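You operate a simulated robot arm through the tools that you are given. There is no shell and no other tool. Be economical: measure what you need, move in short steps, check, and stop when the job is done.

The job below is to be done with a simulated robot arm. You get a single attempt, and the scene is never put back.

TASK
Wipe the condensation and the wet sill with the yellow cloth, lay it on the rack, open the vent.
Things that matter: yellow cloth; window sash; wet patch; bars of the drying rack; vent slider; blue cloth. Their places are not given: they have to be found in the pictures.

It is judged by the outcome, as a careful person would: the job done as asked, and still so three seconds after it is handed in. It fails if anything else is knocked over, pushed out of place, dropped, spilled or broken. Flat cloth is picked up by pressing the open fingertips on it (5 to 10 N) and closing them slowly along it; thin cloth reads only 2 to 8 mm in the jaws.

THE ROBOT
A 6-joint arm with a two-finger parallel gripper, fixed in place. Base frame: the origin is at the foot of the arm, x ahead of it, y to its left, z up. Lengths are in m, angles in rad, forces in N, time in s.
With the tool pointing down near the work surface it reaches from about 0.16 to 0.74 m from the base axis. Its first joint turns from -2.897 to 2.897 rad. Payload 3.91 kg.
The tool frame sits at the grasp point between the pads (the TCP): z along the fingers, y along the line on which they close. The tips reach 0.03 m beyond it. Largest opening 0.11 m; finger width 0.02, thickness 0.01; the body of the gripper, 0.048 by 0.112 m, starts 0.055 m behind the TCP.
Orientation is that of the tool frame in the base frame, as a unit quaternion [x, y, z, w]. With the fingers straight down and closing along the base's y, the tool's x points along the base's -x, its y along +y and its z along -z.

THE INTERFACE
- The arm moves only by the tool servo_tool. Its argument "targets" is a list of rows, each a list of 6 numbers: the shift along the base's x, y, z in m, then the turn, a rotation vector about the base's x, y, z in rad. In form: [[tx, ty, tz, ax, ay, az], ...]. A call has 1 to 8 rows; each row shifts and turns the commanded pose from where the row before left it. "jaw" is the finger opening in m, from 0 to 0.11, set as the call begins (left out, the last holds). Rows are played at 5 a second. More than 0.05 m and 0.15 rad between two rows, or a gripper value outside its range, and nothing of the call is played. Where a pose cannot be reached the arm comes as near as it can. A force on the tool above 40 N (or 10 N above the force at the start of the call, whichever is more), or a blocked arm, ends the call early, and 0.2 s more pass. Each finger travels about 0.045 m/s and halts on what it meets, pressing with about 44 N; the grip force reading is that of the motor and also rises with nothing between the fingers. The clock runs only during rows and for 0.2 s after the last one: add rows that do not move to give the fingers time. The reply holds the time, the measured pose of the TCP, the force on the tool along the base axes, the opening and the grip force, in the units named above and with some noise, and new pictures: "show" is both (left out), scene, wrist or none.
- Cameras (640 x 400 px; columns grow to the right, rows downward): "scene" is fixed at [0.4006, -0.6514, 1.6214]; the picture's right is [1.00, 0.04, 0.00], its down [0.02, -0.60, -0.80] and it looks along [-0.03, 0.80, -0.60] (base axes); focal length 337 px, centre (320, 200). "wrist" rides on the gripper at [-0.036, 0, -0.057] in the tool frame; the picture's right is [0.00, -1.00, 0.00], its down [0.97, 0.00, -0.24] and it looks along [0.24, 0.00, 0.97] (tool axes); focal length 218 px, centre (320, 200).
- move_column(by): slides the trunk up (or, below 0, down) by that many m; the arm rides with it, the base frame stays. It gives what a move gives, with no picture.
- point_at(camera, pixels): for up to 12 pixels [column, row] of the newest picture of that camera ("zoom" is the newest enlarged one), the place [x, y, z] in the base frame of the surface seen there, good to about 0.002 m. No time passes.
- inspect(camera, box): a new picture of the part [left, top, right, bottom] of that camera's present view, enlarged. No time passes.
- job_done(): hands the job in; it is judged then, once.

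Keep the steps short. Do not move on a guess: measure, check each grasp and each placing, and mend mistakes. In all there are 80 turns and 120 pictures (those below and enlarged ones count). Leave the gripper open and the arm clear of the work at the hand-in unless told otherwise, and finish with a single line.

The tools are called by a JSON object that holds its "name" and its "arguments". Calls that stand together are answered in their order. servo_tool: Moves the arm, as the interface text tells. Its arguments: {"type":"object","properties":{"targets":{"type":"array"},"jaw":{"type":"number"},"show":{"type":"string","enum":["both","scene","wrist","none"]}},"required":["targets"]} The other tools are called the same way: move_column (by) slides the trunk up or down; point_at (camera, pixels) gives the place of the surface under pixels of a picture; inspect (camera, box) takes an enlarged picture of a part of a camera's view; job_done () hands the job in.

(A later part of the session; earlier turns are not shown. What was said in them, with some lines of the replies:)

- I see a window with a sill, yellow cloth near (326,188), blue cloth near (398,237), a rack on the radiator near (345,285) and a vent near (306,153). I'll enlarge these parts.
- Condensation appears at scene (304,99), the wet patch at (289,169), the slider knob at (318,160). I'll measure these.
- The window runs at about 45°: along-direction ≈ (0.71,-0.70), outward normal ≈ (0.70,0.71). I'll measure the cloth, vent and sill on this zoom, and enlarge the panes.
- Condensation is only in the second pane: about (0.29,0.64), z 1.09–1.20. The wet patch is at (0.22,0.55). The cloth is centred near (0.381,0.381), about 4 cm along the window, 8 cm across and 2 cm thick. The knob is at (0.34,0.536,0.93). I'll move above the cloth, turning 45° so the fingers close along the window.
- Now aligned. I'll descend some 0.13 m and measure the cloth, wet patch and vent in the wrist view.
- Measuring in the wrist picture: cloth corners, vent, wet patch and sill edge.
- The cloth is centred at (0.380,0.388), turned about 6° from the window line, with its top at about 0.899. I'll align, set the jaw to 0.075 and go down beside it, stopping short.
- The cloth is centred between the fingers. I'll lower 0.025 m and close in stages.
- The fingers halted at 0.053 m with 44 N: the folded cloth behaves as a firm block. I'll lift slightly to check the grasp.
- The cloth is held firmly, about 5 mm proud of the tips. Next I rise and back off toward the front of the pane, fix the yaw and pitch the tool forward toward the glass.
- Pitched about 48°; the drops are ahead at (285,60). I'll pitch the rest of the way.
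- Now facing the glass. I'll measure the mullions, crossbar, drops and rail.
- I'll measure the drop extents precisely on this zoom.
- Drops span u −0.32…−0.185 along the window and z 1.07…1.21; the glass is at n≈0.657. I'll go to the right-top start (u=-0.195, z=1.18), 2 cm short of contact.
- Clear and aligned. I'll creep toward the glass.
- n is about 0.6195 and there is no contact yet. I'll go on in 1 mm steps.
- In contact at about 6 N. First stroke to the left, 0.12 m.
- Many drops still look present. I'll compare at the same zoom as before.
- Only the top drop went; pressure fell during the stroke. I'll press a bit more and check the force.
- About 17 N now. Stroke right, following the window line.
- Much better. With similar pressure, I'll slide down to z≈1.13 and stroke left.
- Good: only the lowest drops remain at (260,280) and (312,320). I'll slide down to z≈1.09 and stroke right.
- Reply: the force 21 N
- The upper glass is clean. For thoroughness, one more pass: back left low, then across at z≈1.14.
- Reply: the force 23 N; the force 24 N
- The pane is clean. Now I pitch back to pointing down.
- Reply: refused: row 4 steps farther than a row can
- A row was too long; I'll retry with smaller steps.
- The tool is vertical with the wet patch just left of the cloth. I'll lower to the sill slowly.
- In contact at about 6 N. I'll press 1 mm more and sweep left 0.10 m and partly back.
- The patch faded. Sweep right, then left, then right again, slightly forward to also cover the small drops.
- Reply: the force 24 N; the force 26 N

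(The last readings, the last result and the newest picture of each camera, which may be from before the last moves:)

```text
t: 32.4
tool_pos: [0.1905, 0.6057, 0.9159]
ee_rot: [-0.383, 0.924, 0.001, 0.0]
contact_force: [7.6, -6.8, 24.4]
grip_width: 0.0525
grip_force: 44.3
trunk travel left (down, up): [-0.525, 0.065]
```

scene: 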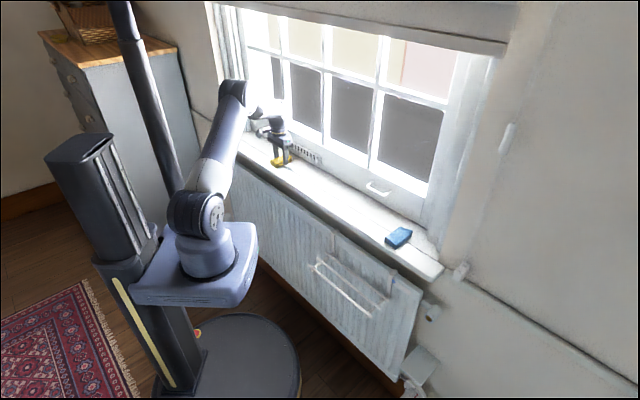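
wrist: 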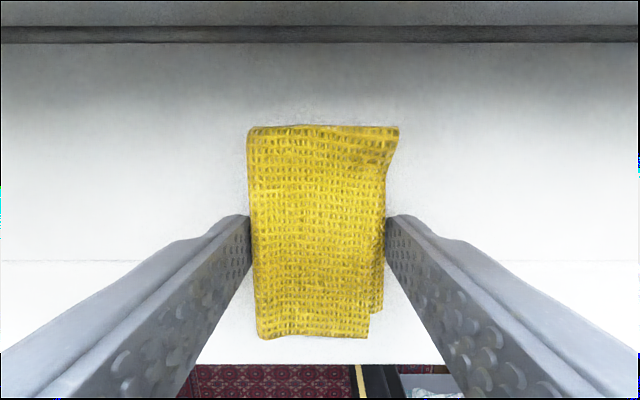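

The sill right of the cloth now looks dry. One last sweep back to the right, then lift and look.

{"name": "servo_tool", "arguments": {"targets": [[0.0141, -0.0141, 0, 0, 0, 0], [0.0141, -0.0141, 0, 0, 0, 0], [0.0141, -0.0141, 0, 0, 0, 0], [0.0141, -0.0141, 0, 0, 0, 0], [0.0141, -0.0141, 0, 0, 0, 0]], "show": "none"}}

{"name": "servo_tool", "arguments": {"targets": [[0, 0, 0.03, 0, 0, 0], [-0.02, -0.02, 0.04, 0, 0, 0], [-0.02, -0.02, 0.04, 0, 0, 0], [0.01, -0.04, 0.01, 0, 0, 0], [0.02, -0.04, 0, 0, 0, 0]]}}

{"name": "inspect", "arguments": {"camera": "scene", "box": [230, 110, 340, 190]}}

{"name": "inspect", "arguments": {"camera": "scene", "box": [280, 65, 344, 125]}}

```text
t: 33.6
tool_pos: [0.2619, 0.5378, 0.9159]
ee_rot: [-0.383, 0.924, 0.0, 0.0]
contact_force: [-5.5, 6.2, 25.1]
grip_width: 0.053
grip_force: 44.1
trunk travel left (down, up): [-0.525, 0.065]
```

```text
t: 34.8
tool_pos: [0.2499, 0.4171, 1.0362]
ee_rot: [-0.383, 0.924, 0.0, -0.001]
contact_force: [-0.1, -0.3, -1.7]
grip_width: 0.0528
grip_force: 43.5
trunk travel left (down, up): [-0.525, 0.065]
```

scene: 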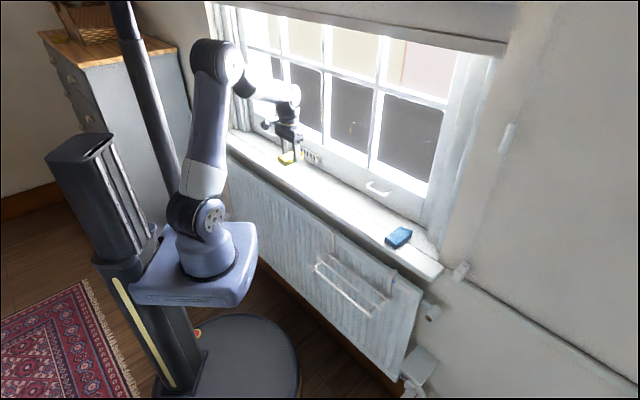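
wrist: 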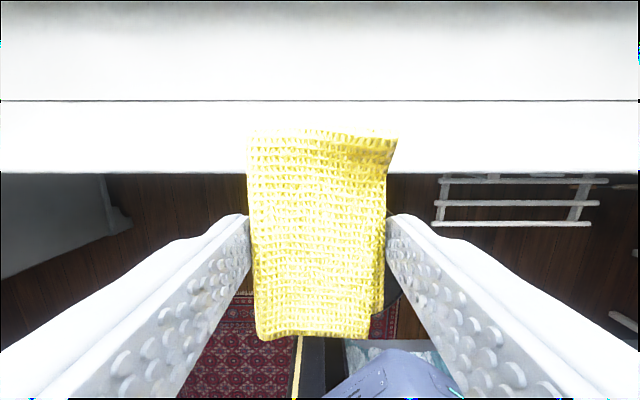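

```text
5.00 times, centred on (285, 150) of scene
```

zoom: 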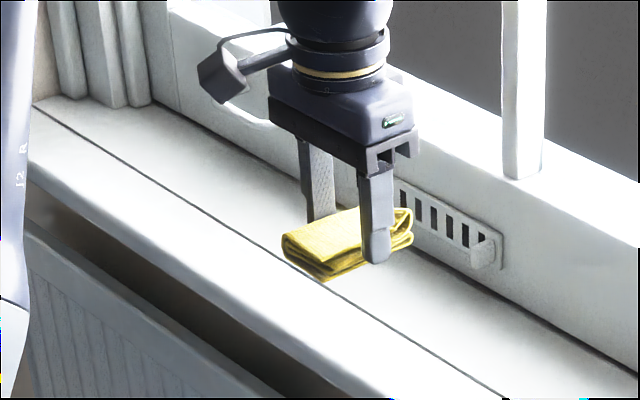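

```text
6.67 times, centred on (312, 95) of scene
```

zoom: 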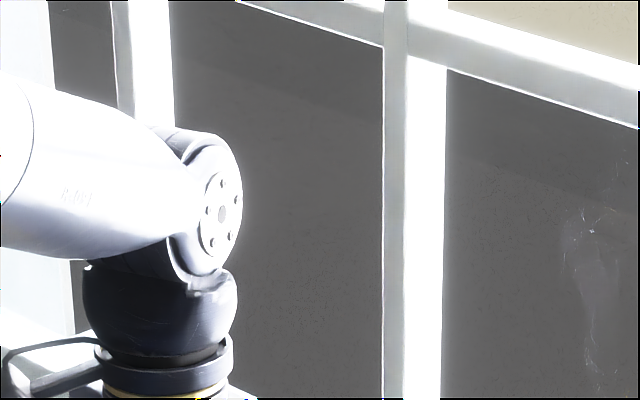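

The sill and glass look dry. For the rack (bars at n 0.36/0.40/0.443, z≈0.705, u 0.105–0.395) I'll aim at n≈0.388, u≈0.25, keeping the wrist camera clear of the sill and radiator. Moving above it at the present height.

{"name": "servo_tool", "arguments": {"targets": [[0.0251, -0.0399, 0, 0, 0, 0], [0.0251, -0.0399, 0, 0, 0, 0], [0.0251, -0.0399, 0, 0, 0, 0], [0.0251, -0.0399, 0, 0, 0, 0], [0.0251, -0.0399, 0, 0, 0, 0], [0.0251, -0.0399, 0, 0, 0, 0], [0.0251, -0.0399, 0, 0, 0, 0], [0.0251, -0.0399, 0, 0, 0, 0]]}}

{"name": "inspect", "arguments": {"camera": "scene", "box": [230, 120, 350, 190]}}

```text
t: 36.6
tool_pos: [0.4522, 0.096, 1.0374]
ee_rot: [-0.383, 0.924, -0.001, -0.001]
contact_force: [-0.5, -0.1, 0.6]
grip_width: 0.0526
grip_force: 44.0
trunk travel left (down, up): [-0.525, 0.065]
```

scene: 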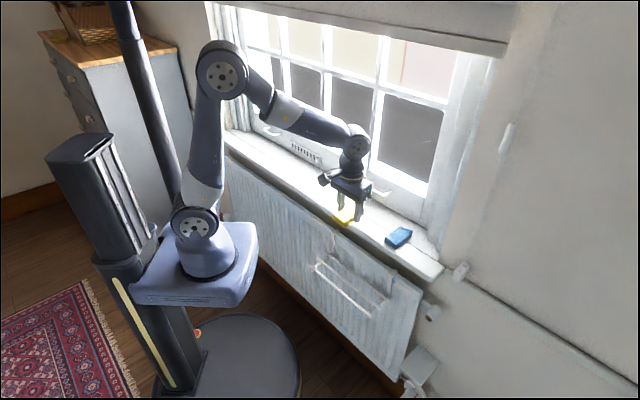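
wrist: 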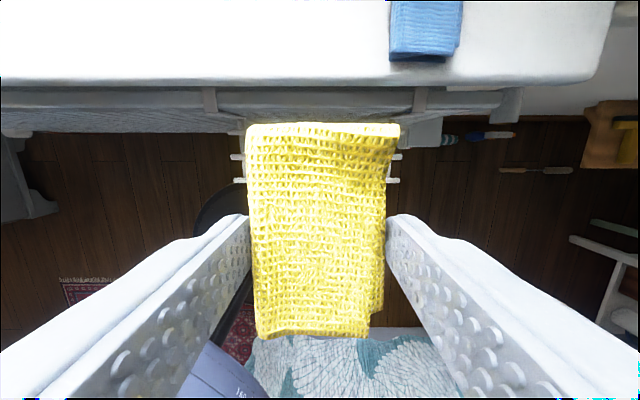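

```text
5.33 times, centred on (290, 155) of scene
```

zoom: 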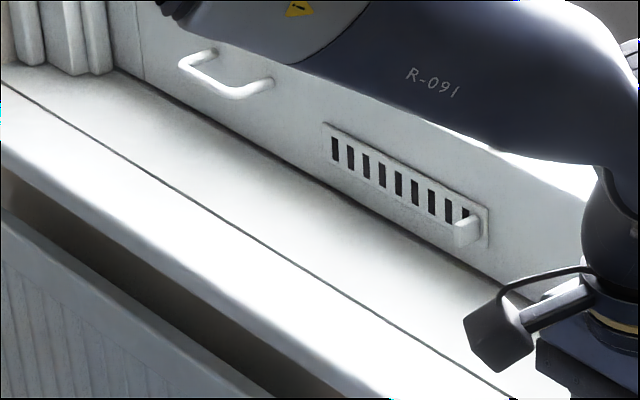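

The sill is visibly dry. Next I lower the column by 0.15 m.

{"name": "move_column", "arguments": {"by": -0.15}}

{"name": "servo_tool", "arguments": {"targets": [[0, 0, -0.02, 0, 0, 0], [0, 0, -0.02, 0, 0, 0]]}}

{"name": "inspect", "arguments": {"camera": "scene", "box": [290, 180, 430, 310]}}

```text
t: 38.4
tool_pos: [0.4529, 0.0977, 0.8863]
ee_rot: [-0.382, 0.924, 0.0, -0.001]
contact_force: [1.0, -0.2, -0.3]
grip_width: 0.0527
grip_force: 43.7
trunk travel left (down, up): [-0.375, 0.215]
```

```text
t: 39.0
tool_pos: [0.451, 0.098, 0.8475]
ee_rot: [-0.383, 0.924, 0.0, -0.001]
contact_force: [-0.4, 0.0, -0.5]
grip_width: 0.0528
grip_force: 44.4
trunk travel left (down, up): [-0.375, 0.215]
```

scene: 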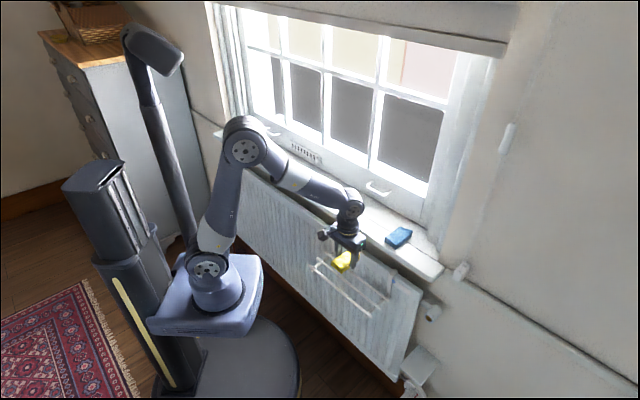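
wrist: 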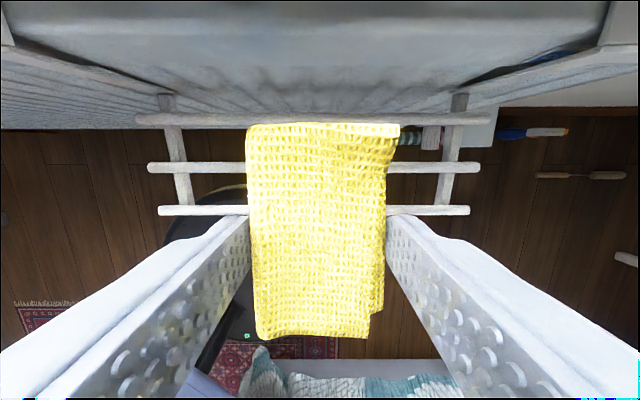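

```text
3.08 times, centred on (360, 245) of scene
```

zoom: 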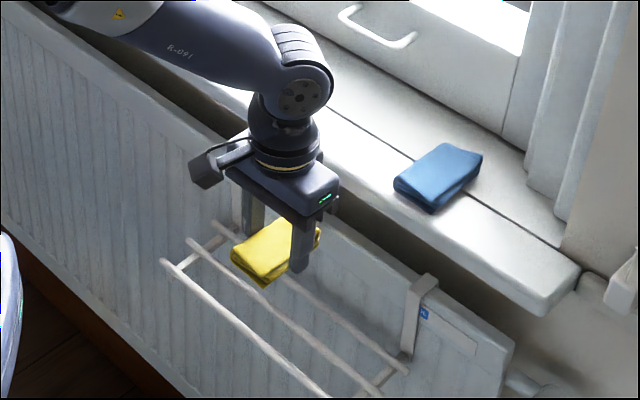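

Everything clear. Lower further, to about 0.765.

{"name": "servo_tool", "arguments": {"targets": [[0, 0, -0.02, 0, 0, 0], [0, 0, -0.02, 0, 0, 0], [0, 0, -0.02, 0, 0, 0], [0, 0, -0.02, 0, 0, 0], [0, 0, 0, 0, 0, 0]]}}

{"name": "inspect", "arguments": {"camera": "scene", "box": [290, 210, 430, 310]}}

{"name": "point_at", "arguments": {"camera": "wrist", "pixels": [[200, 110], [200, 165], [210, 210], [430, 115], [430, 167], [430, 210]]}}

```text
t: 40.1
tool_pos: [0.451, 0.0967, 0.766]
ee_rot: [-0.383, 0.924, -0.001, -0.002]
contact_force: [-0.4, -0.7, -0.7]
grip_width: 0.0529
grip_force: 43.8
trunk travel left (down, up): [-0.375, 0.215]
```

scene: 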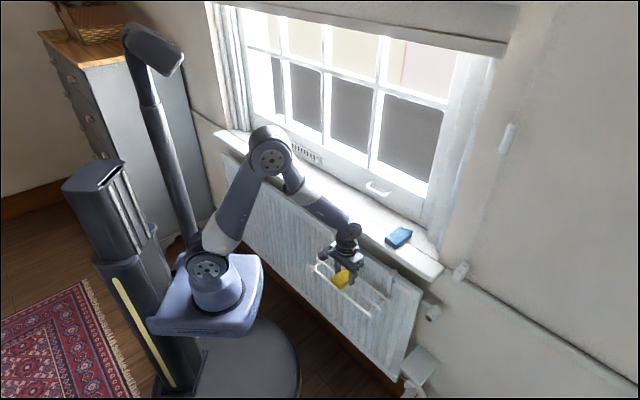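
wrist: 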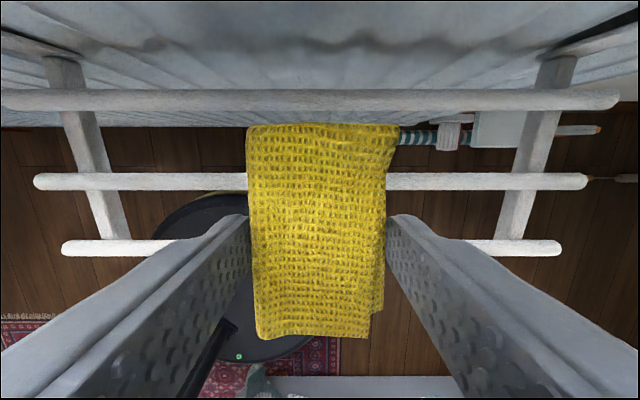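

```text
4.00 times, centred on (360, 260) of scene
```

zoom: 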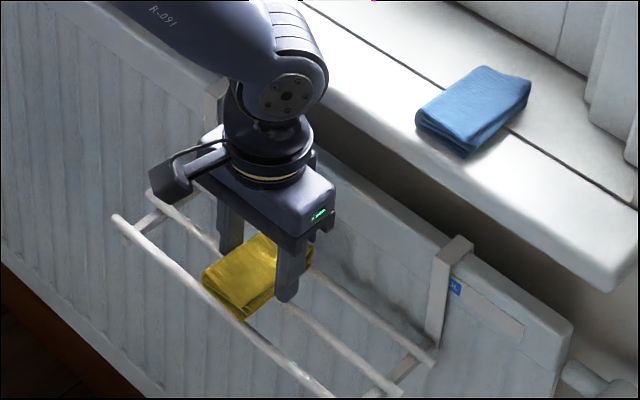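

```text
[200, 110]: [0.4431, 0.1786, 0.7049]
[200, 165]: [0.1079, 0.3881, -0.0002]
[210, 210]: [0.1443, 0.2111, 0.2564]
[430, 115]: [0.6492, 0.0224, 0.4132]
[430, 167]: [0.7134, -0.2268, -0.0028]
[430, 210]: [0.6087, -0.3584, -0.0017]
```

{"name": "point_at", "arguments": {"camera": "wrist", "pixels": [[200, 98], [200, 181], [110, 247], [450, 98], [450, 181], [520, 247], [320, 140], [310, 325]]}}

```text
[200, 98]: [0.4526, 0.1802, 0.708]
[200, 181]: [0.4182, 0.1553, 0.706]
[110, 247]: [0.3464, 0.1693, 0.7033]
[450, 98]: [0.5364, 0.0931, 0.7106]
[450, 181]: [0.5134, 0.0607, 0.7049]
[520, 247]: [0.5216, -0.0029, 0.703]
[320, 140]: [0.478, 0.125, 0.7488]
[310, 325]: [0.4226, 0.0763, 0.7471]
```

The cloth spans n 0.35–0.43, resting across the bars at 0.366 and 0.406 with its centre between them. I'll lower slowly to contact.

{"name": "servo_tool", "arguments": {"targets": [[0, 0, -0.01, 0, 0, 0], [0, 0, -0.006, 0, 0, 0], [0, 0, -0.003, 0, 0, 0], [0, 0, -0.002, 0, 0, 0], [0, 0, -0.001, 0, 0, 0]], "show": "none"}}

```text
t: 41.4
tool_pos: [0.4525, 0.0973, 0.7459]
ee_rot: [-0.383, 0.924, 0.0, -0.001]
contact_force: [-0.2, 0.3, -0.2]
grip_width: 0.0529
grip_force: 43.9
trunk travel left (down, up): [-0.375, 0.215]
```

{"name": "servo_tool", "arguments": {"targets": [[0, 0, -0.001, 0, 0, 0], [0, 0, -0.001, 0, 0, 0], [0, 0, 0, 0, 0, 0]], "show": "wrist"}}

```text
t: 42.1
tool_pos: [0.4515, 0.0976, 0.7444]
ee_rot: [-0.383, 0.924, 0.0, -0.001]
contact_force: [-0.9, -1.4, 5.4]
grip_width: 0.0524
grip_force: 44.2
trunk travel left (down, up): [-0.375, 0.215]
```

wrist: 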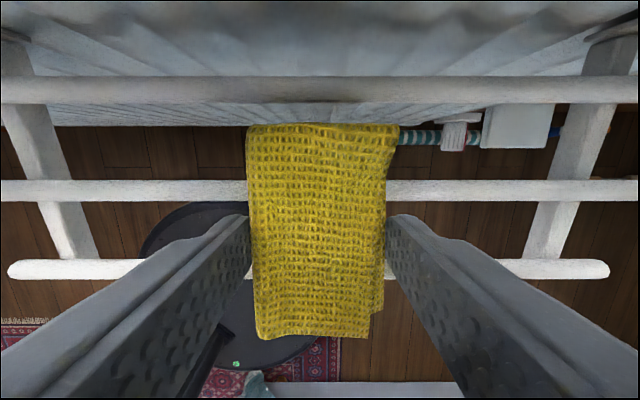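

Resting with 5 N. I'll open the jaws a bit, keeping still.

{"name": "servo_tool", "arguments": {"targets": [[0, 0, 0, 0, 0, 0], [0, 0, 0, 0, 0, 0]], "jaw": 0.06, "show": "none"}}

{"name": "servo_tool", "arguments": {"targets": [[0, 0, 0, 0, 0, 0], [0, 0, 0, 0, 0, 0], [0, 0, 0, 0, 0, 0]], "jaw": 0.085}}

{"name": "inspect", "arguments": {"camera": "scene", "box": [290, 210, 430, 310]}}

```text
t: 42.8
tool_pos: [0.4516, 0.098, 0.7433]
ee_rot: [-0.383, 0.924, -0.001, -0.001]
contact_force: [-0.7, -0.1, 0.2]
grip_width: 0.0601
grip_force: 0.1
trunk travel left (down, up): [-0.375, 0.215]
```

```text
t: 43.5
tool_pos: [0.4518, 0.0989, 0.7438]
ee_rot: [-0.382, 0.924, -0.001, -0.001]
contact_force: [-0.1, 0.5, -0.2]
grip_width: 0.0849
grip_force: 0.0
trunk travel left (down, up): [-0.375, 0.215]
```

scene: 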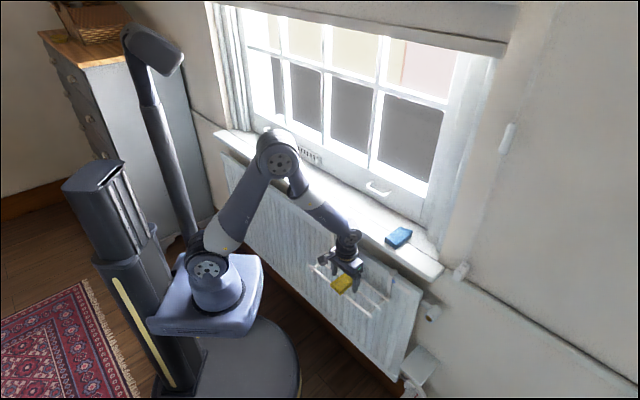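
wrist: 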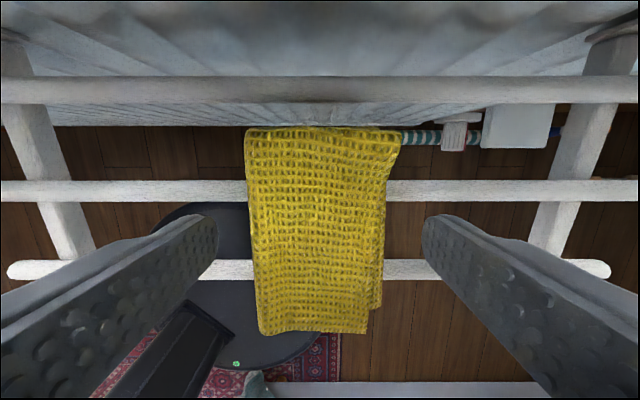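

```text
4.00 times, centred on (360, 260) of scene
```

zoom: 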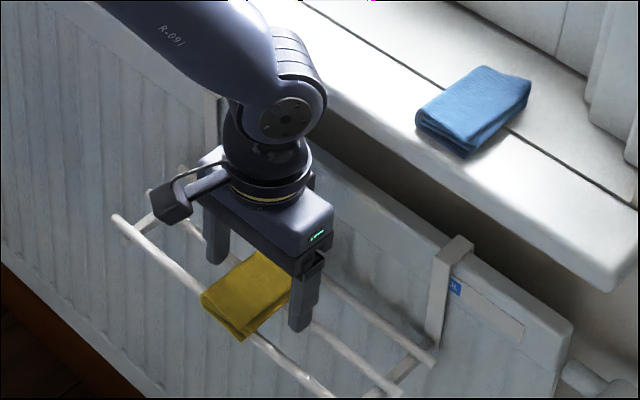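

The cloth rests on the bars. I'll raise straight up and bring the column back up.

{"name": "servo_tool", "arguments": {"targets": [[0, 0, 0.02, 0, 0, 0], [0, 0, 0.03, 0, 0, 0], [0, 0, 0.03, 0, 0, 0], [0, 0, 0.04, 0, 0, 0], [0, 0, 0.04, 0, 0, 0]], "show": "none"}}

{"name": "move_column", "arguments": {"by": 0.15}}

{"name": "inspect", "arguments": {"camera": "scene", "box": [290, 210, 430, 310]}}

{"name": "inspect", "arguments": {"camera": "scene", "box": [280, 130, 340, 175]}}

```text
t: 44.8
tool_pos: [0.4533, 0.0971, 0.905]
ee_rot: [-0.383, 0.924, -0.001, -0.002]
contact_force: [-0.4, 0.1, -0.8]
grip_width: 0.085
grip_force: 0.0
trunk travel left (down, up): [-0.375, 0.215]
```

```text
t: 46.5
tool_pos: [0.4529, 0.0966, 1.0537]
ee_rot: [-0.383, 0.924, -0.001, -0.001]
contact_force: [0.2, 0.1, -0.1]
grip_width: 0.0851
grip_force: 0.0
trunk travel left (down, up): [-0.525, 0.065]
```

```text
4.00 times, centred on (360, 260) of scene
```

zoom: 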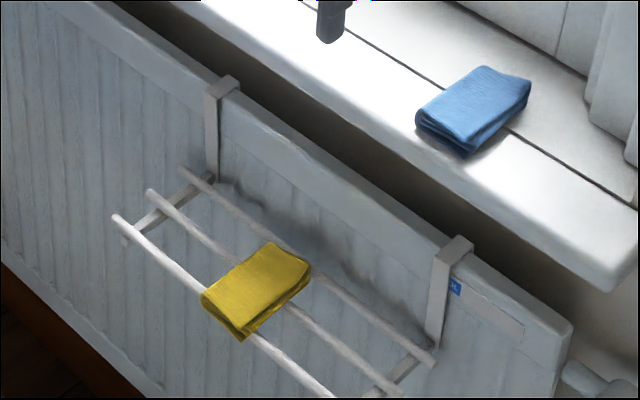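

```text
8.89 times, centred on (310, 152) of scene
```

zoom: 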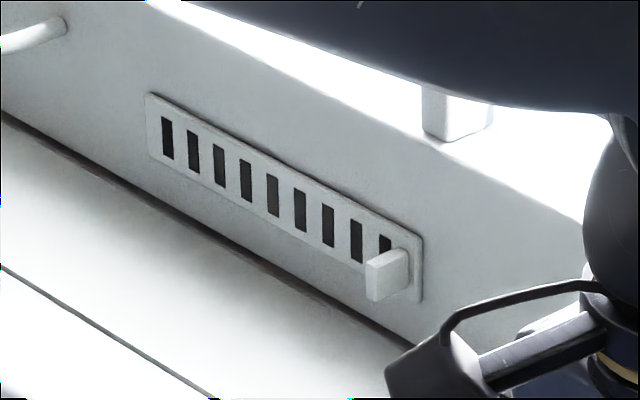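

The cloth lies well on the rack and the blue cloth is untouched. Now the vent: the knob is at the right end, so it must slide left. I'll measure the plate and knob.

{"name": "point_at", "arguments": {"camera": "zoom", "pixels": [[152, 120], [167, 138], [415, 270], [371, 280], [385, 262], [400, 275], [405, 255], [385, 280], [386, 240], [380, 250]]}}

```text
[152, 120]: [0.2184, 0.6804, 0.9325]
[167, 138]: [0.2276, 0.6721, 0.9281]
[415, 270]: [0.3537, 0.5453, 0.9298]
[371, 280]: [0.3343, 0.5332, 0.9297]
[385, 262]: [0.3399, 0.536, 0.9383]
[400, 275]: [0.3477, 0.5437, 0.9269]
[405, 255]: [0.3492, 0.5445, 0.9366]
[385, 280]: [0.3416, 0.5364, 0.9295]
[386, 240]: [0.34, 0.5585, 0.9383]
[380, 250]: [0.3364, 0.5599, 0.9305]
```

Plate: u −0.327…−0.135 at n≈0.635. The knob is at u≈−0.138, n 0.612–0.635, z≈0.932. I'll approach with the tool pointing 30° below horizontal, jaws 0.035 straddling the knob. First the transfer with the pitch.

{"name": "servo_tool", "arguments": {"targets": [[-0.0194, 0.0416, 0, 0.0926, -0.0926, 0], [-0.0194, 0.0416, 0, 0.0926, -0.0926, 0], [-0.0194, 0.0416, 0, 0.0926, -0.0926, 0], [-0.0194, 0.0416, 0, 0.0926, -0.0926, 0], [-0.0194, 0.0416, 0, 0.0926, -0.0926, 0], [-0.0194, 0.0416, 0, 0.0926, -0.0926, 0], [-0.0194, 0.0416, 0, 0.0926, -0.0926, 0], [-0.0194, 0.0416, 0, 0.0926, -0.0926, 0]], "jaw": 0.035}}

```text
t: 48.3
tool_pos: [0.3112, 0.4007, 1.0473]
ee_rot: [-0.309, 0.82, 0.172, 0.45]
contact_force: [-0.9, 4.1, 3.0]
grip_width: 0.0347
grip_force: 0.1
out of reach, approached as far as the arm can: row 6, 7
trunk travel left (down, up): [-0.525, 0.065]
```

scene: 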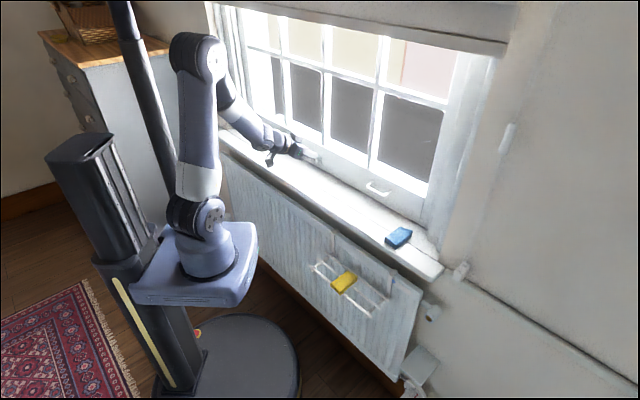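
wrist: 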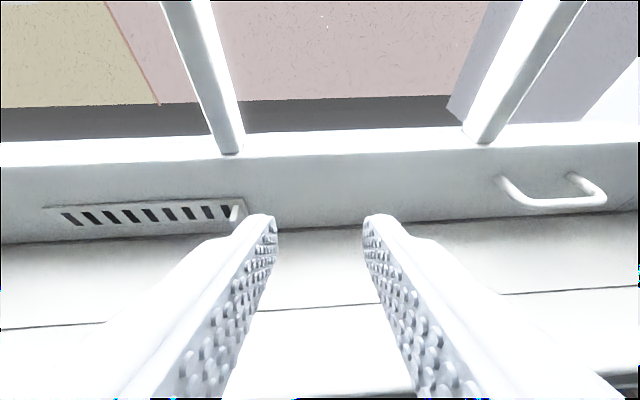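

Rows 6–7 were briefly out of reach. I'll let it settle and read the pose.

{"name": "servo_tool", "arguments": {"targets": [[0, 0, 0, 0, 0, 0], [0, 0, 0, 0, 0, 0]], "show": "wrist"}}

```text
t: 48.9
tool_pos: [0.3078, 0.4112, 1.0539]
ee_rot: [-0.332, 0.8, 0.192, 0.462]
contact_force: [-0.5, 0.8, -0.4]
grip_width: 0.035
grip_force: 0.1
trunk travel left (down, up): [-0.525, 0.065]
```

wrist: 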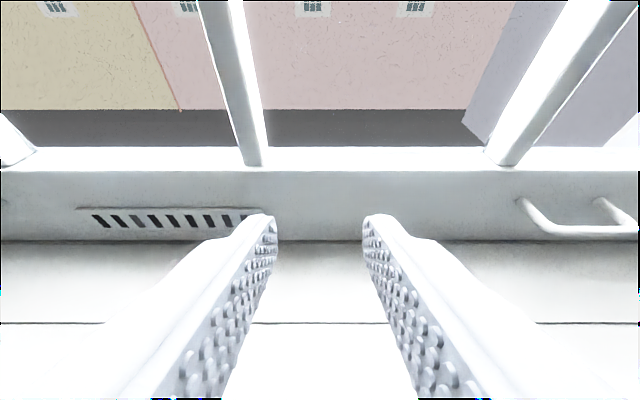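

Orientation is right (30° below horizontal), at n=0.508, u=−0.073. Moving to u=−0.137, n=0.53, z=0.985.

{"name": "servo_tool", "arguments": {"targets": [[-0.015, 0.0303, -0.01, 0, 0, 0], [-0.015, 0.0303, -0.02, 0, 0, 0], [0, 0, -0.04, 0, 0, 0], [0, 0, 0, 0, 0, 0]]}}

{"name": "inspect", "arguments": {"camera": "wrist", "box": [200, 100, 440, 250]}}

```text
t: 49.9
tool_pos: [0.276, 0.4719, 0.9808]
ee_rot: [-0.332, 0.8, 0.192, 0.461]
contact_force: [-0.5, 0.3, 0.4]
grip_width: 0.0352
grip_force: 0.1
trunk travel left (down, up): [-0.525, 0.065]
```

scene: 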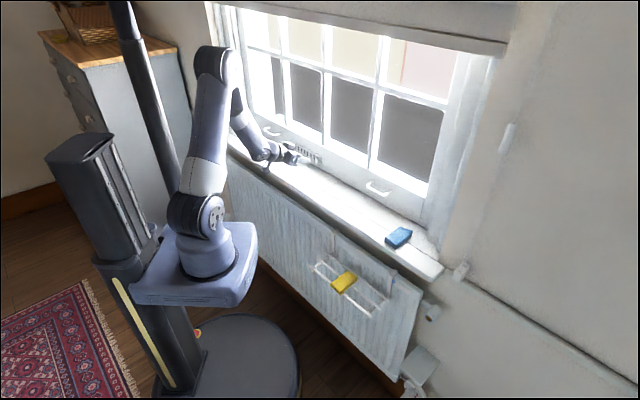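
wrist: 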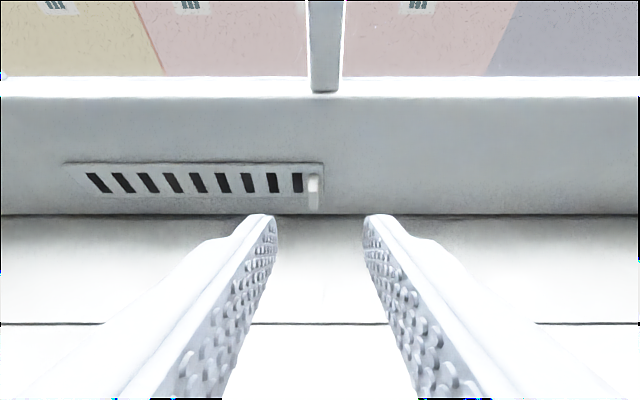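

```text
2.67 times, centred on (320, 175) of wrist
```

zoom: 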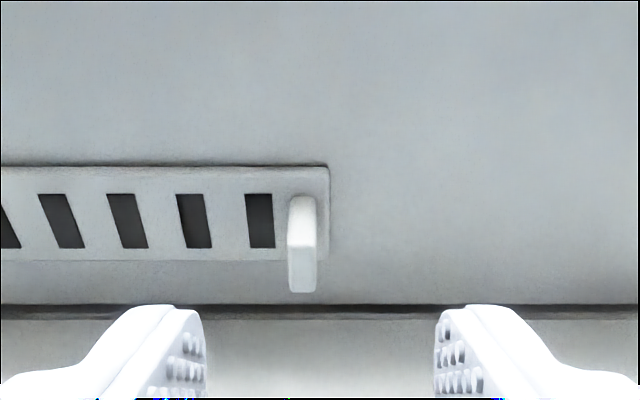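

{"name": "point_at", "arguments": {"camera": "zoom", "pixels": [[302, 265], [290, 230], [302, 205], [302, 288], [312, 225], [326, 200], [326, 255], [260, 185], [100, 255], [260, 275]]}}

```text
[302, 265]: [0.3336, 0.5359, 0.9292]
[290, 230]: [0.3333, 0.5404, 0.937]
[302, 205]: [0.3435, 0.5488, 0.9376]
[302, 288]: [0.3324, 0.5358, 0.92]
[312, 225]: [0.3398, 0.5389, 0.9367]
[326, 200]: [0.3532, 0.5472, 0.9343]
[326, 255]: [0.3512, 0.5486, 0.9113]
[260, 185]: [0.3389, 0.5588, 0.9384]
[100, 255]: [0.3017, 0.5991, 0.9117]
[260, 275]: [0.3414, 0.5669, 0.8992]
```

Knob: centre u≈−0.143, front n≈0.614, z 0.918–0.937. I'll lower to z=0.943 and advance so the tips straddle it.

{"name": "servo_tool", "arguments": {"targets": [[-0.0032, 0.0032, -0.0378, 0, 0, 0], [0.0141, 0.0141, 0, 0, 0, 0], [0.0141, 0.0141, 0, 0, 0, 0], [0.0106, 0.0106, 0, 0, 0, 0], [0.0071, 0.0071, 0, 0, 0, 0]]}}

{"name": "inspect", "arguments": {"camera": "wrist", "box": [240, 150, 400, 250]}}

{"name": "inspect", "arguments": {"camera": "scene", "box": [260, 120, 350, 190]}}

```text
t: 51.1
tool_pos: [0.3192, 0.5221, 0.9426]
ee_rot: [-0.332, 0.801, 0.191, 0.46]
contact_force: [0.3, -0.3, -0.6]
grip_width: 0.0351
grip_force: 0.2
trunk travel left (down, up): [-0.525, 0.065]
```

scene: 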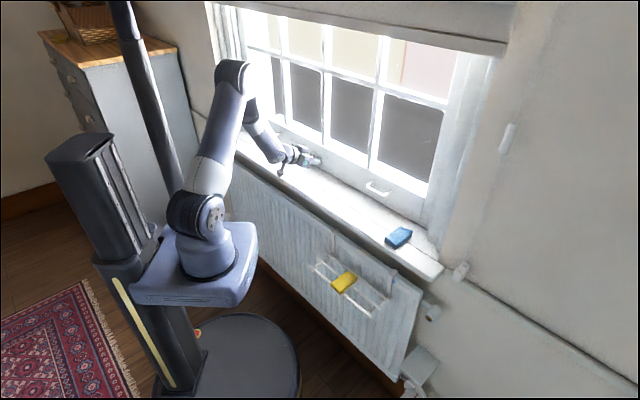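
wrist: 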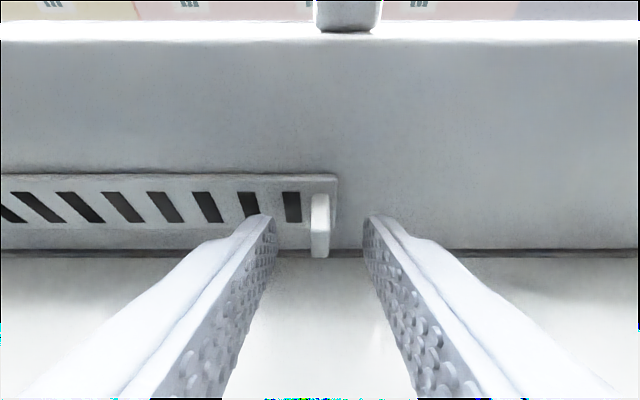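

```text
4.00 times, centred on (320, 200) of wrist
```

zoom: 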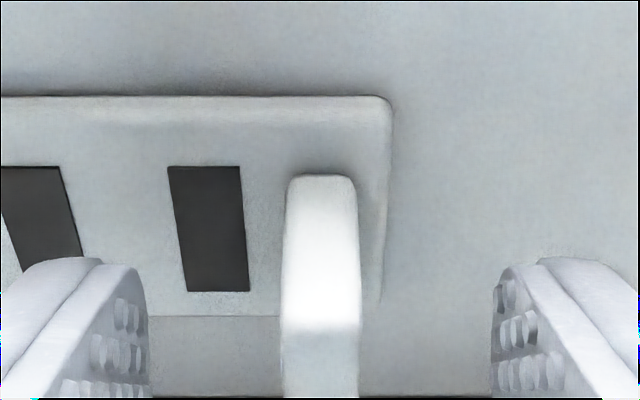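

```text
5.71 times, centred on (305, 155) of scene
```

zoom: 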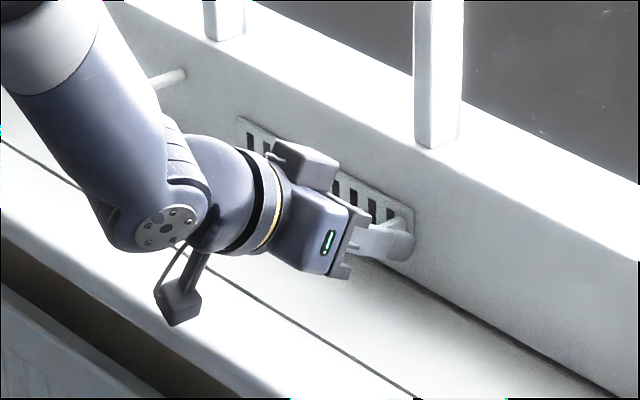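

The knob sits between the fingers. I'll narrow the jaws to 0.02 and push left 3 cm, watching the force.

{"name": "servo_tool", "arguments": {"targets": [[0, 0, 0, 0, 0, 0], [0, 0, 0, 0, 0, 0], [-0.0071, 0.0071, 0, 0, 0, 0], [-0.0071, 0.0071, 0, 0, 0, 0], [-0.0071, 0.0071, 0, 0, 0, 0]], "jaw": 0.02, "show": "wrist"}}

{"name": "inspect", "arguments": {"camera": "wrist", "box": [160, 130, 400, 270]}}

```text
t: 52.3
tool_pos: [0.3073, 0.5347, 0.9411]
ee_rot: [-0.321, 0.804, 0.186, 0.464]
contact_force: [27.4, -23.4, 1.4]
grip_width: 0.0379
grip_force: 17.9
trunk travel left (down, up): [-0.525, 0.065]
stopped in row 5: the force on the tool passed its limit (the readings are from after the stop); the commanded pose is now the measured one
```

wrist: 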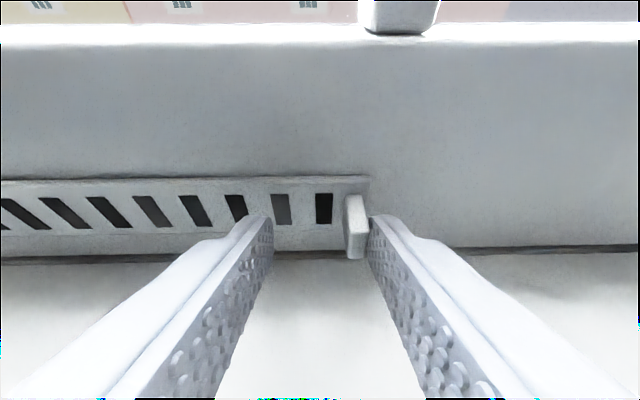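

```text
2.67 times, centred on (280, 200) of wrist
```

zoom: 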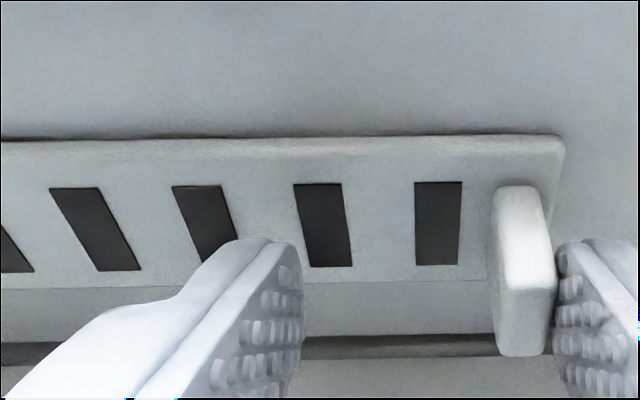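

The push reached 36 N and pushed the finger back. I'll measure whether the knob moved.

{"name": "point_at", "arguments": {"camera": "zoom", "pixels": [[520, 225], [515, 300], [548, 300], [515, 345], [525, 195], [558, 200], [437, 260]]}}

{"name": "servo_tool", "arguments": {"targets": [[0.0106, -0.0106, 0, 0, 0, 0], [0, 0, 0, 0, 0, 0]], "jaw": 0.035, "show": "wrist"}}

{"name": "inspect", "arguments": {"camera": "wrist", "box": [240, 150, 400, 250]}}

```text
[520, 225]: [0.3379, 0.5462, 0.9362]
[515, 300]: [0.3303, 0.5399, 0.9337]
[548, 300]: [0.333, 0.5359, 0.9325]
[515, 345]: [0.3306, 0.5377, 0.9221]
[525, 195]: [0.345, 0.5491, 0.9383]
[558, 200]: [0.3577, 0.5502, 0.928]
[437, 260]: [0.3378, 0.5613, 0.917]
```

```text
t: 52.9
tool_pos: [0.3126, 0.5286, 0.9434]
ee_rot: [-0.329, 0.802, 0.19, 0.462]
contact_force: [0.7, 0.0, 0.9]
grip_width: 0.035
grip_force: 0.0
trunk travel left (down, up): [-0.525, 0.065]
```

wrist: 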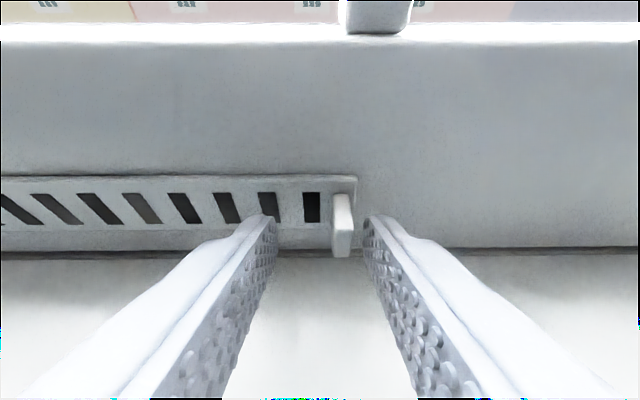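

```text
4.00 times, centred on (320, 200) of wrist
```

zoom: 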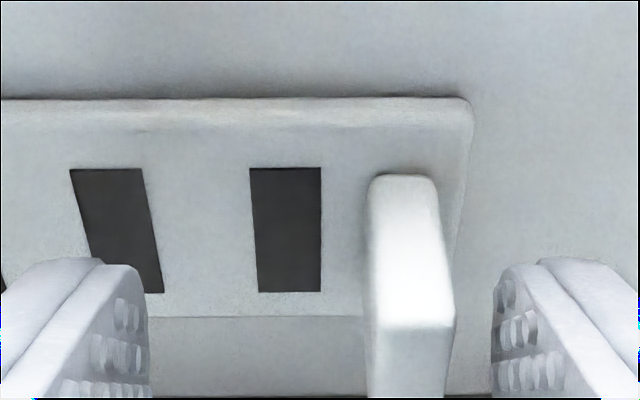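

The knob has not moved leftward. I'll grip it instead and try gently to the right, watching force and position.

{"name": "servo_tool", "arguments": {"targets": [[0.006, -0.006, 0, 0, 0, 0], [0, 0, 0, 0, 0, 0], [0, 0, 0, 0, 0, 0], [0, 0, 0, 0, 0, 0]], "jaw": 0.0, "show": "none"}}

{"name": "servo_tool", "arguments": {"targets": [[0.0014, -0.0014, 0, 0, 0, 0], [0.0014, -0.0014, 0, 0, 0, 0], [0, 0, 0, 0, 0, 0]], "show": "wrist"}}

```text
t: 53.9
tool_pos: [0.3204, 0.5223, 0.9422]
ee_rot: [-0.327, 0.802, 0.188, 0.463]
contact_force: [2.0, -2.7, -0.7]
grip_width: 0.0069
grip_force: 45.0
trunk travel left (down, up): [-0.525, 0.065]
```

```text
t: 54.7
tool_pos: [0.3228, 0.52, 0.9437]
ee_rot: [-0.328, 0.802, 0.189, 0.463]
contact_force: [-0.4, 1.0, 2.6]
grip_width: 0.0072
grip_force: 44.6
trunk travel left (down, up): [-0.525, 0.065]
```

wrist: 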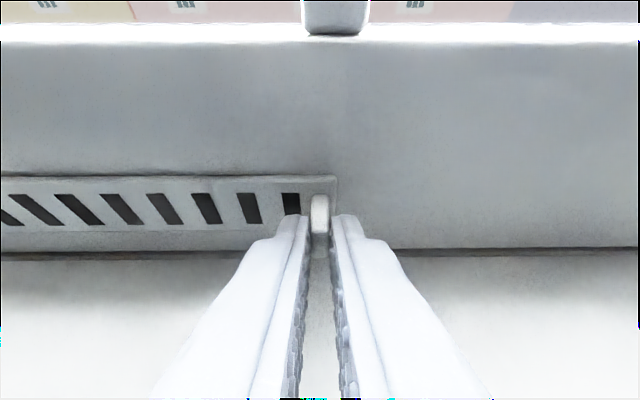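

Gripped (7 mm) and it moved about 3 mm right with little force, though that may only be compliance. Continue right 6 mm in small steps.

{"name": "servo_tool", "arguments": {"targets": [[0.0014, -0.0014, 0, 0, 0, 0], [0.0014, -0.0014, 0, 0, 0, 0], [0.0014, -0.0014, 0, 0, 0, 0], [0, 0, 0, 0, 0, 0]], "show": "wrist"}}

{"name": "inspect", "arguments": {"camera": "wrist", "box": [200, 150, 360, 250]}}

```text
t: 55.7
tool_pos: [0.3255, 0.515, 0.9432]
ee_rot: [-0.326, 0.801, 0.189, 0.464]
contact_force: [0.9, 2.1, 8.4]
grip_width: 0.0073
grip_force: 45.0
trunk travel left (down, up): [-0.525, 0.065]
```

wrist: 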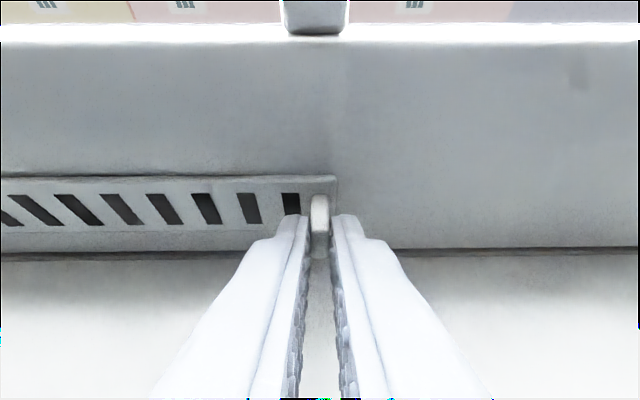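

```text
4.00 times, centred on (280, 200) of wrist
```

zoom: 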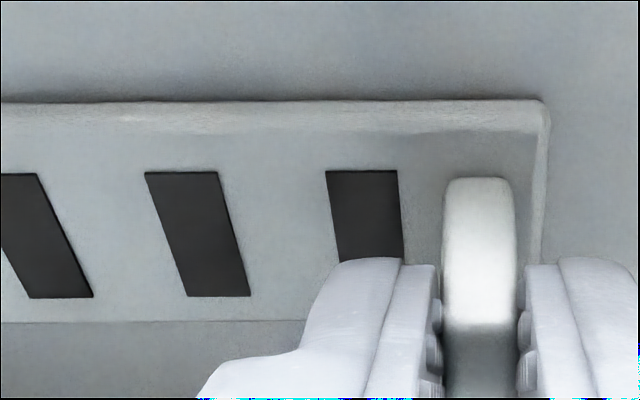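

The vent plate moves right together with the knob: the mullion shifted left relative to the gripper while the plate stayed with it. So it opens to the right and had been resting at its left stop. Continuing right in small steps.

{"name": "servo_tool", "arguments": {"targets": [[0.0021, -0.0021, 0, 0, 0, 0], [0.0021, -0.0021, 0, 0, 0, 0], [0.0021, -0.0021, 0, 0, 0, 0], [0.0021, -0.0021, 0, 0, 0, 0], [0, 0, 0, 0, 0, 0]], "show": "wrist"}}

{"name": "inspect", "arguments": {"camera": "scene", "box": [280, 130, 340, 175]}}

```text
t: 56.9
tool_pos: [0.3339, 0.5067, 0.9438]
ee_rot: [-0.326, 0.802, 0.188, 0.463]
contact_force: [7.6, 6.9, 8.6]
grip_width: 0.0069
grip_force: 45.3
trunk travel left (down, up): [-0.525, 0.065]
```

wrist: 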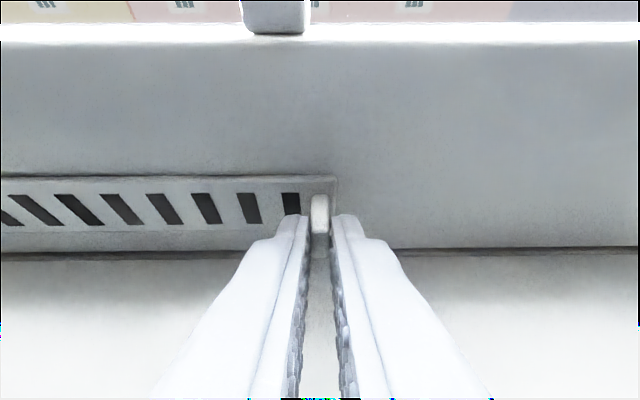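

```text
8.89 times, centred on (310, 152) of scene
```

zoom: 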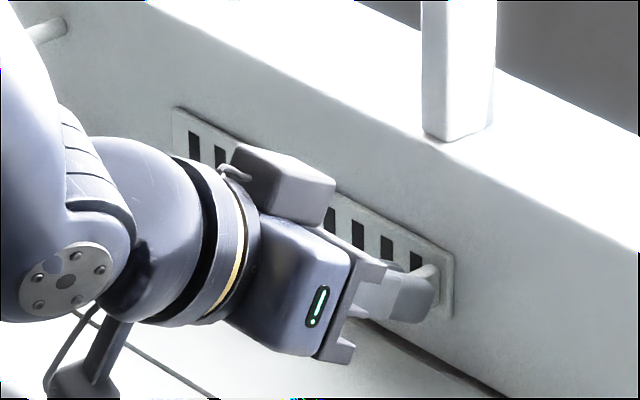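

Confirmed: the plate has slid about 20 mm right. A small side load has built up; I'll correct it slightly (+n, −z) and continue right.

{"name": "servo_tool", "arguments": {"targets": [[0.001, 0.001, -0.001, 0, 0, 0], [0.0036, -0.0034, 0, 0, 0, 0], [0.0036, -0.0034, 0, 0, 0, 0], [0.0036, -0.0034, 0, 0, 0, 0], [0, 0, 0, 0, 0, 0]], "show": "wrist"}}

```text
t: 58.1
tool_pos: [0.3425, 0.4994, 0.9433]
ee_rot: [-0.331, 0.8, 0.19, 0.463]
contact_force: [-26.6, 12.7, 15.4]
grip_width: 0.0071
grip_force: 44.7
trunk travel left (down, up): [-0.525, 0.065]
```

wrist: 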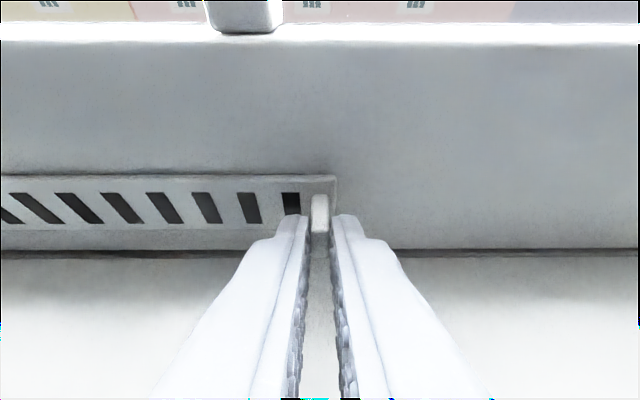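

About 28 N of resistance along the rail: this is the right end stop, after about 31 mm of travel. I'll open the jaws and check.

{"name": "servo_tool", "arguments": {"targets": [[-0.0007, 0.0007, 0, 0, 0, 0], [0, 0, 0, 0, 0, 0], [0, 0, 0, 0, 0, 0]], "jaw": 0.04, "show": "wrist"}}

{"name": "servo_tool", "arguments": {"targets": [[-0.0141, -0.0141, 0, 0, 0, 0], [-0.0212, -0.0212, 0, 0, 0, 0], [-0.0283, -0.0283, 0.01, 0, 0, 0], [-0.0283, -0.0283, 0.02, 0, 0, 0], [0, 0, 0, 0, 0, 0]]}}

{"name": "inspect", "arguments": {"camera": "scene", "box": [280, 130, 340, 175]}}

{"name": "inspect", "arguments": {"camera": "wrist", "box": [80, 80, 400, 280]}}

```text
t: 58.9
tool_pos: [0.3453, 0.4979, 0.9407]
ee_rot: [-0.327, 0.803, 0.188, 0.462]
contact_force: [-0.5, -0.4, -0.1]
grip_width: 0.04
grip_force: 0.1
trunk travel left (down, up): [-0.525, 0.065]
```

wrist: 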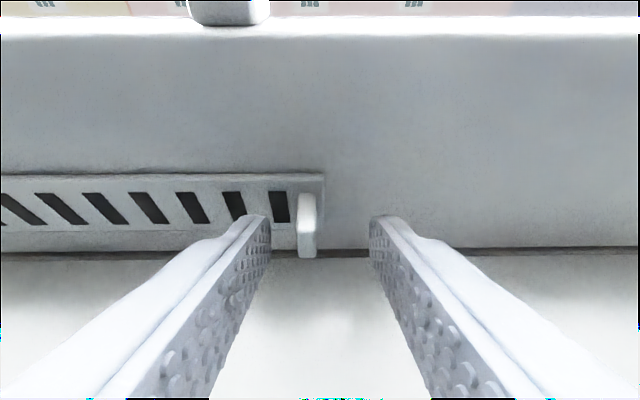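

```text
t: 60.1
tool_pos: [0.2514, 0.4048, 0.9715]
ee_rot: [-0.327, 0.803, 0.188, 0.462]
contact_force: [-1.1, -0.2, -0.3]
grip_width: 0.04
grip_force: 0.0
trunk travel left (down, up): [-0.525, 0.065]
```

scene: 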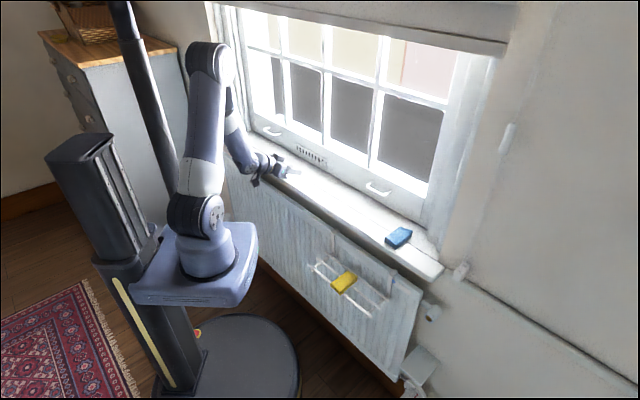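
wrist: 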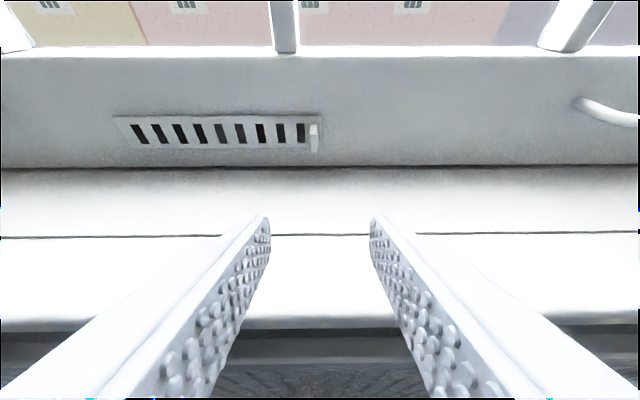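

```text
8.89 times, centred on (310, 152) of scene
```

zoom: 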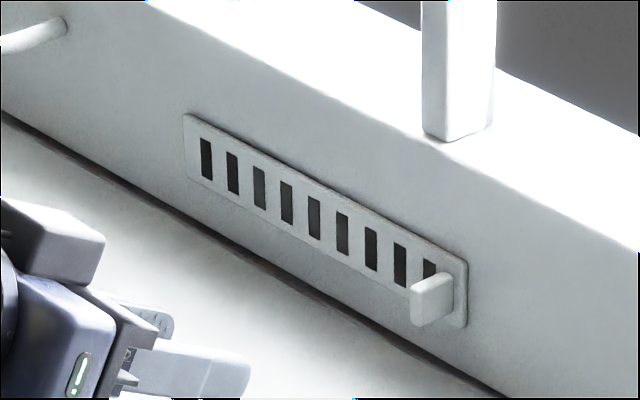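

```text
2.00 times, centred on (240, 180) of wrist
```

zoom: 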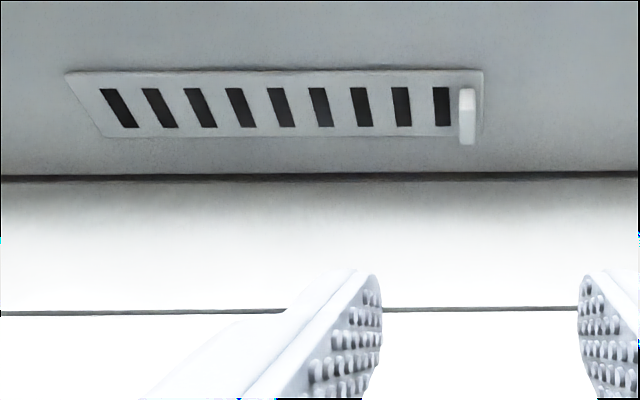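

The plate has slid to its right stop, and the mullion and sash are unchanged. I'll open the jaws, withdraw the arm back and up, and take a final check.

{"name": "servo_tool", "arguments": {"targets": [[-0.02, -0.02, 0.03, 0, 0, 0], [-0.02, -0.02, 0.035, 0, 0, 0], [0, 0, 0.045, 0, 0, 0], [0, 0, 0.045, 0, 0, 0], [0, 0, 0, 0, 0, 0]], "jaw": 0.11}}

{"name": "inspect", "arguments": {"camera": "scene", "box": [250, 60, 370, 190]}}

{"name": "inspect", "arguments": {"camera": "scene", "box": [290, 210, 430, 310]}}

```text
t: 61.3
tool_pos: [0.2135, 0.3691, 1.126]
ee_rot: [-0.327, 0.802, 0.189, 0.463]
contact_force: [0.1, -0.6, 0.7]
grip_width: 0.1101
grip_force: 0.0
trunk travel left (down, up): [-0.525, 0.065]
```

scene: 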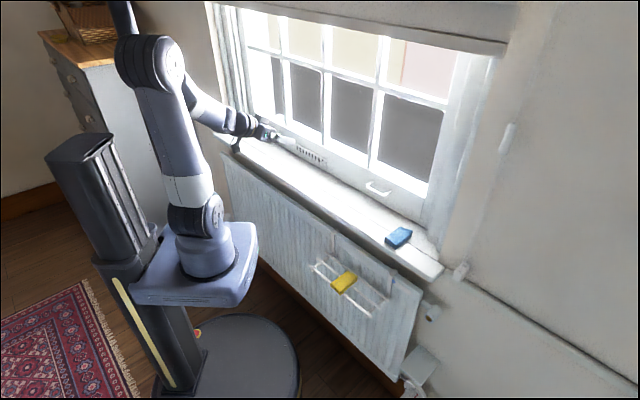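
wrist: 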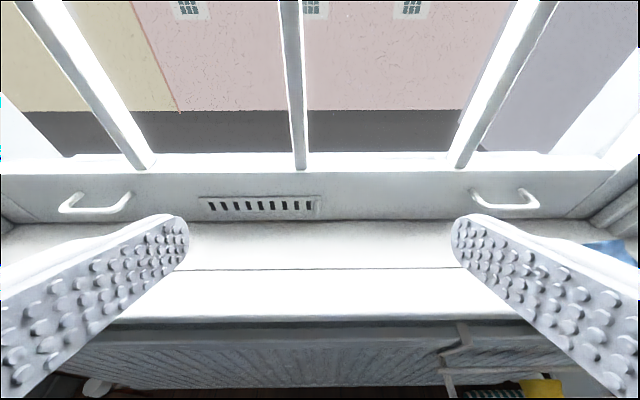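

```text
3.08 times, centred on (310, 125) of scene
```

zoom: 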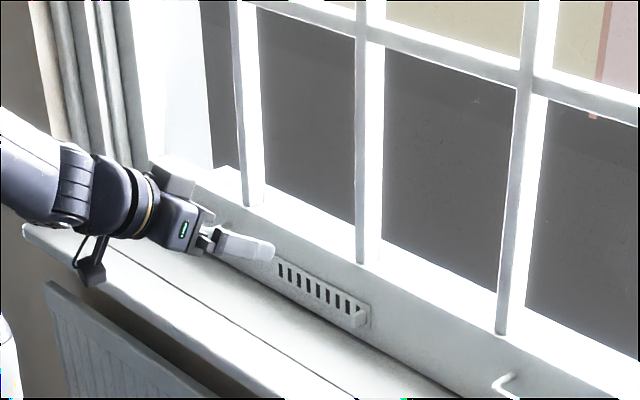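

```text
4.00 times, centred on (360, 260) of scene
```

zoom: 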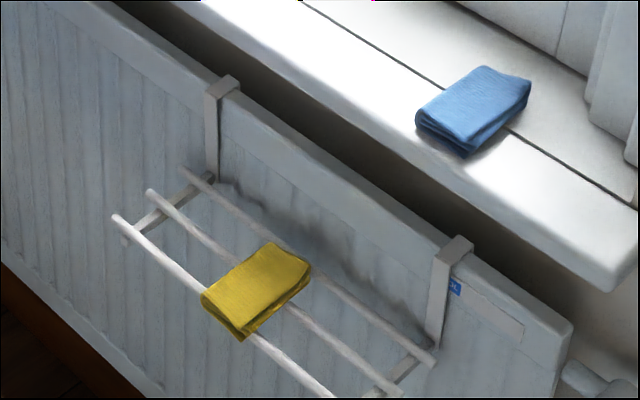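

The glass and sill are clean, the yellow cloth lies on the rack bars, the vent slider is at its right stop, the blue cloth is untouched, and the arm is clear with the jaws open. I'm handing in.

{"name": "job_done", "arguments": {}}

```text
The job is handed in.
```

I wiped the condensation and the wet sill with the yellow cloth, laid the cloth on the rack bars, and slid the vent about 31 mm right to its stop, which I took as open because it would not move left; the blue cloth was not touched.
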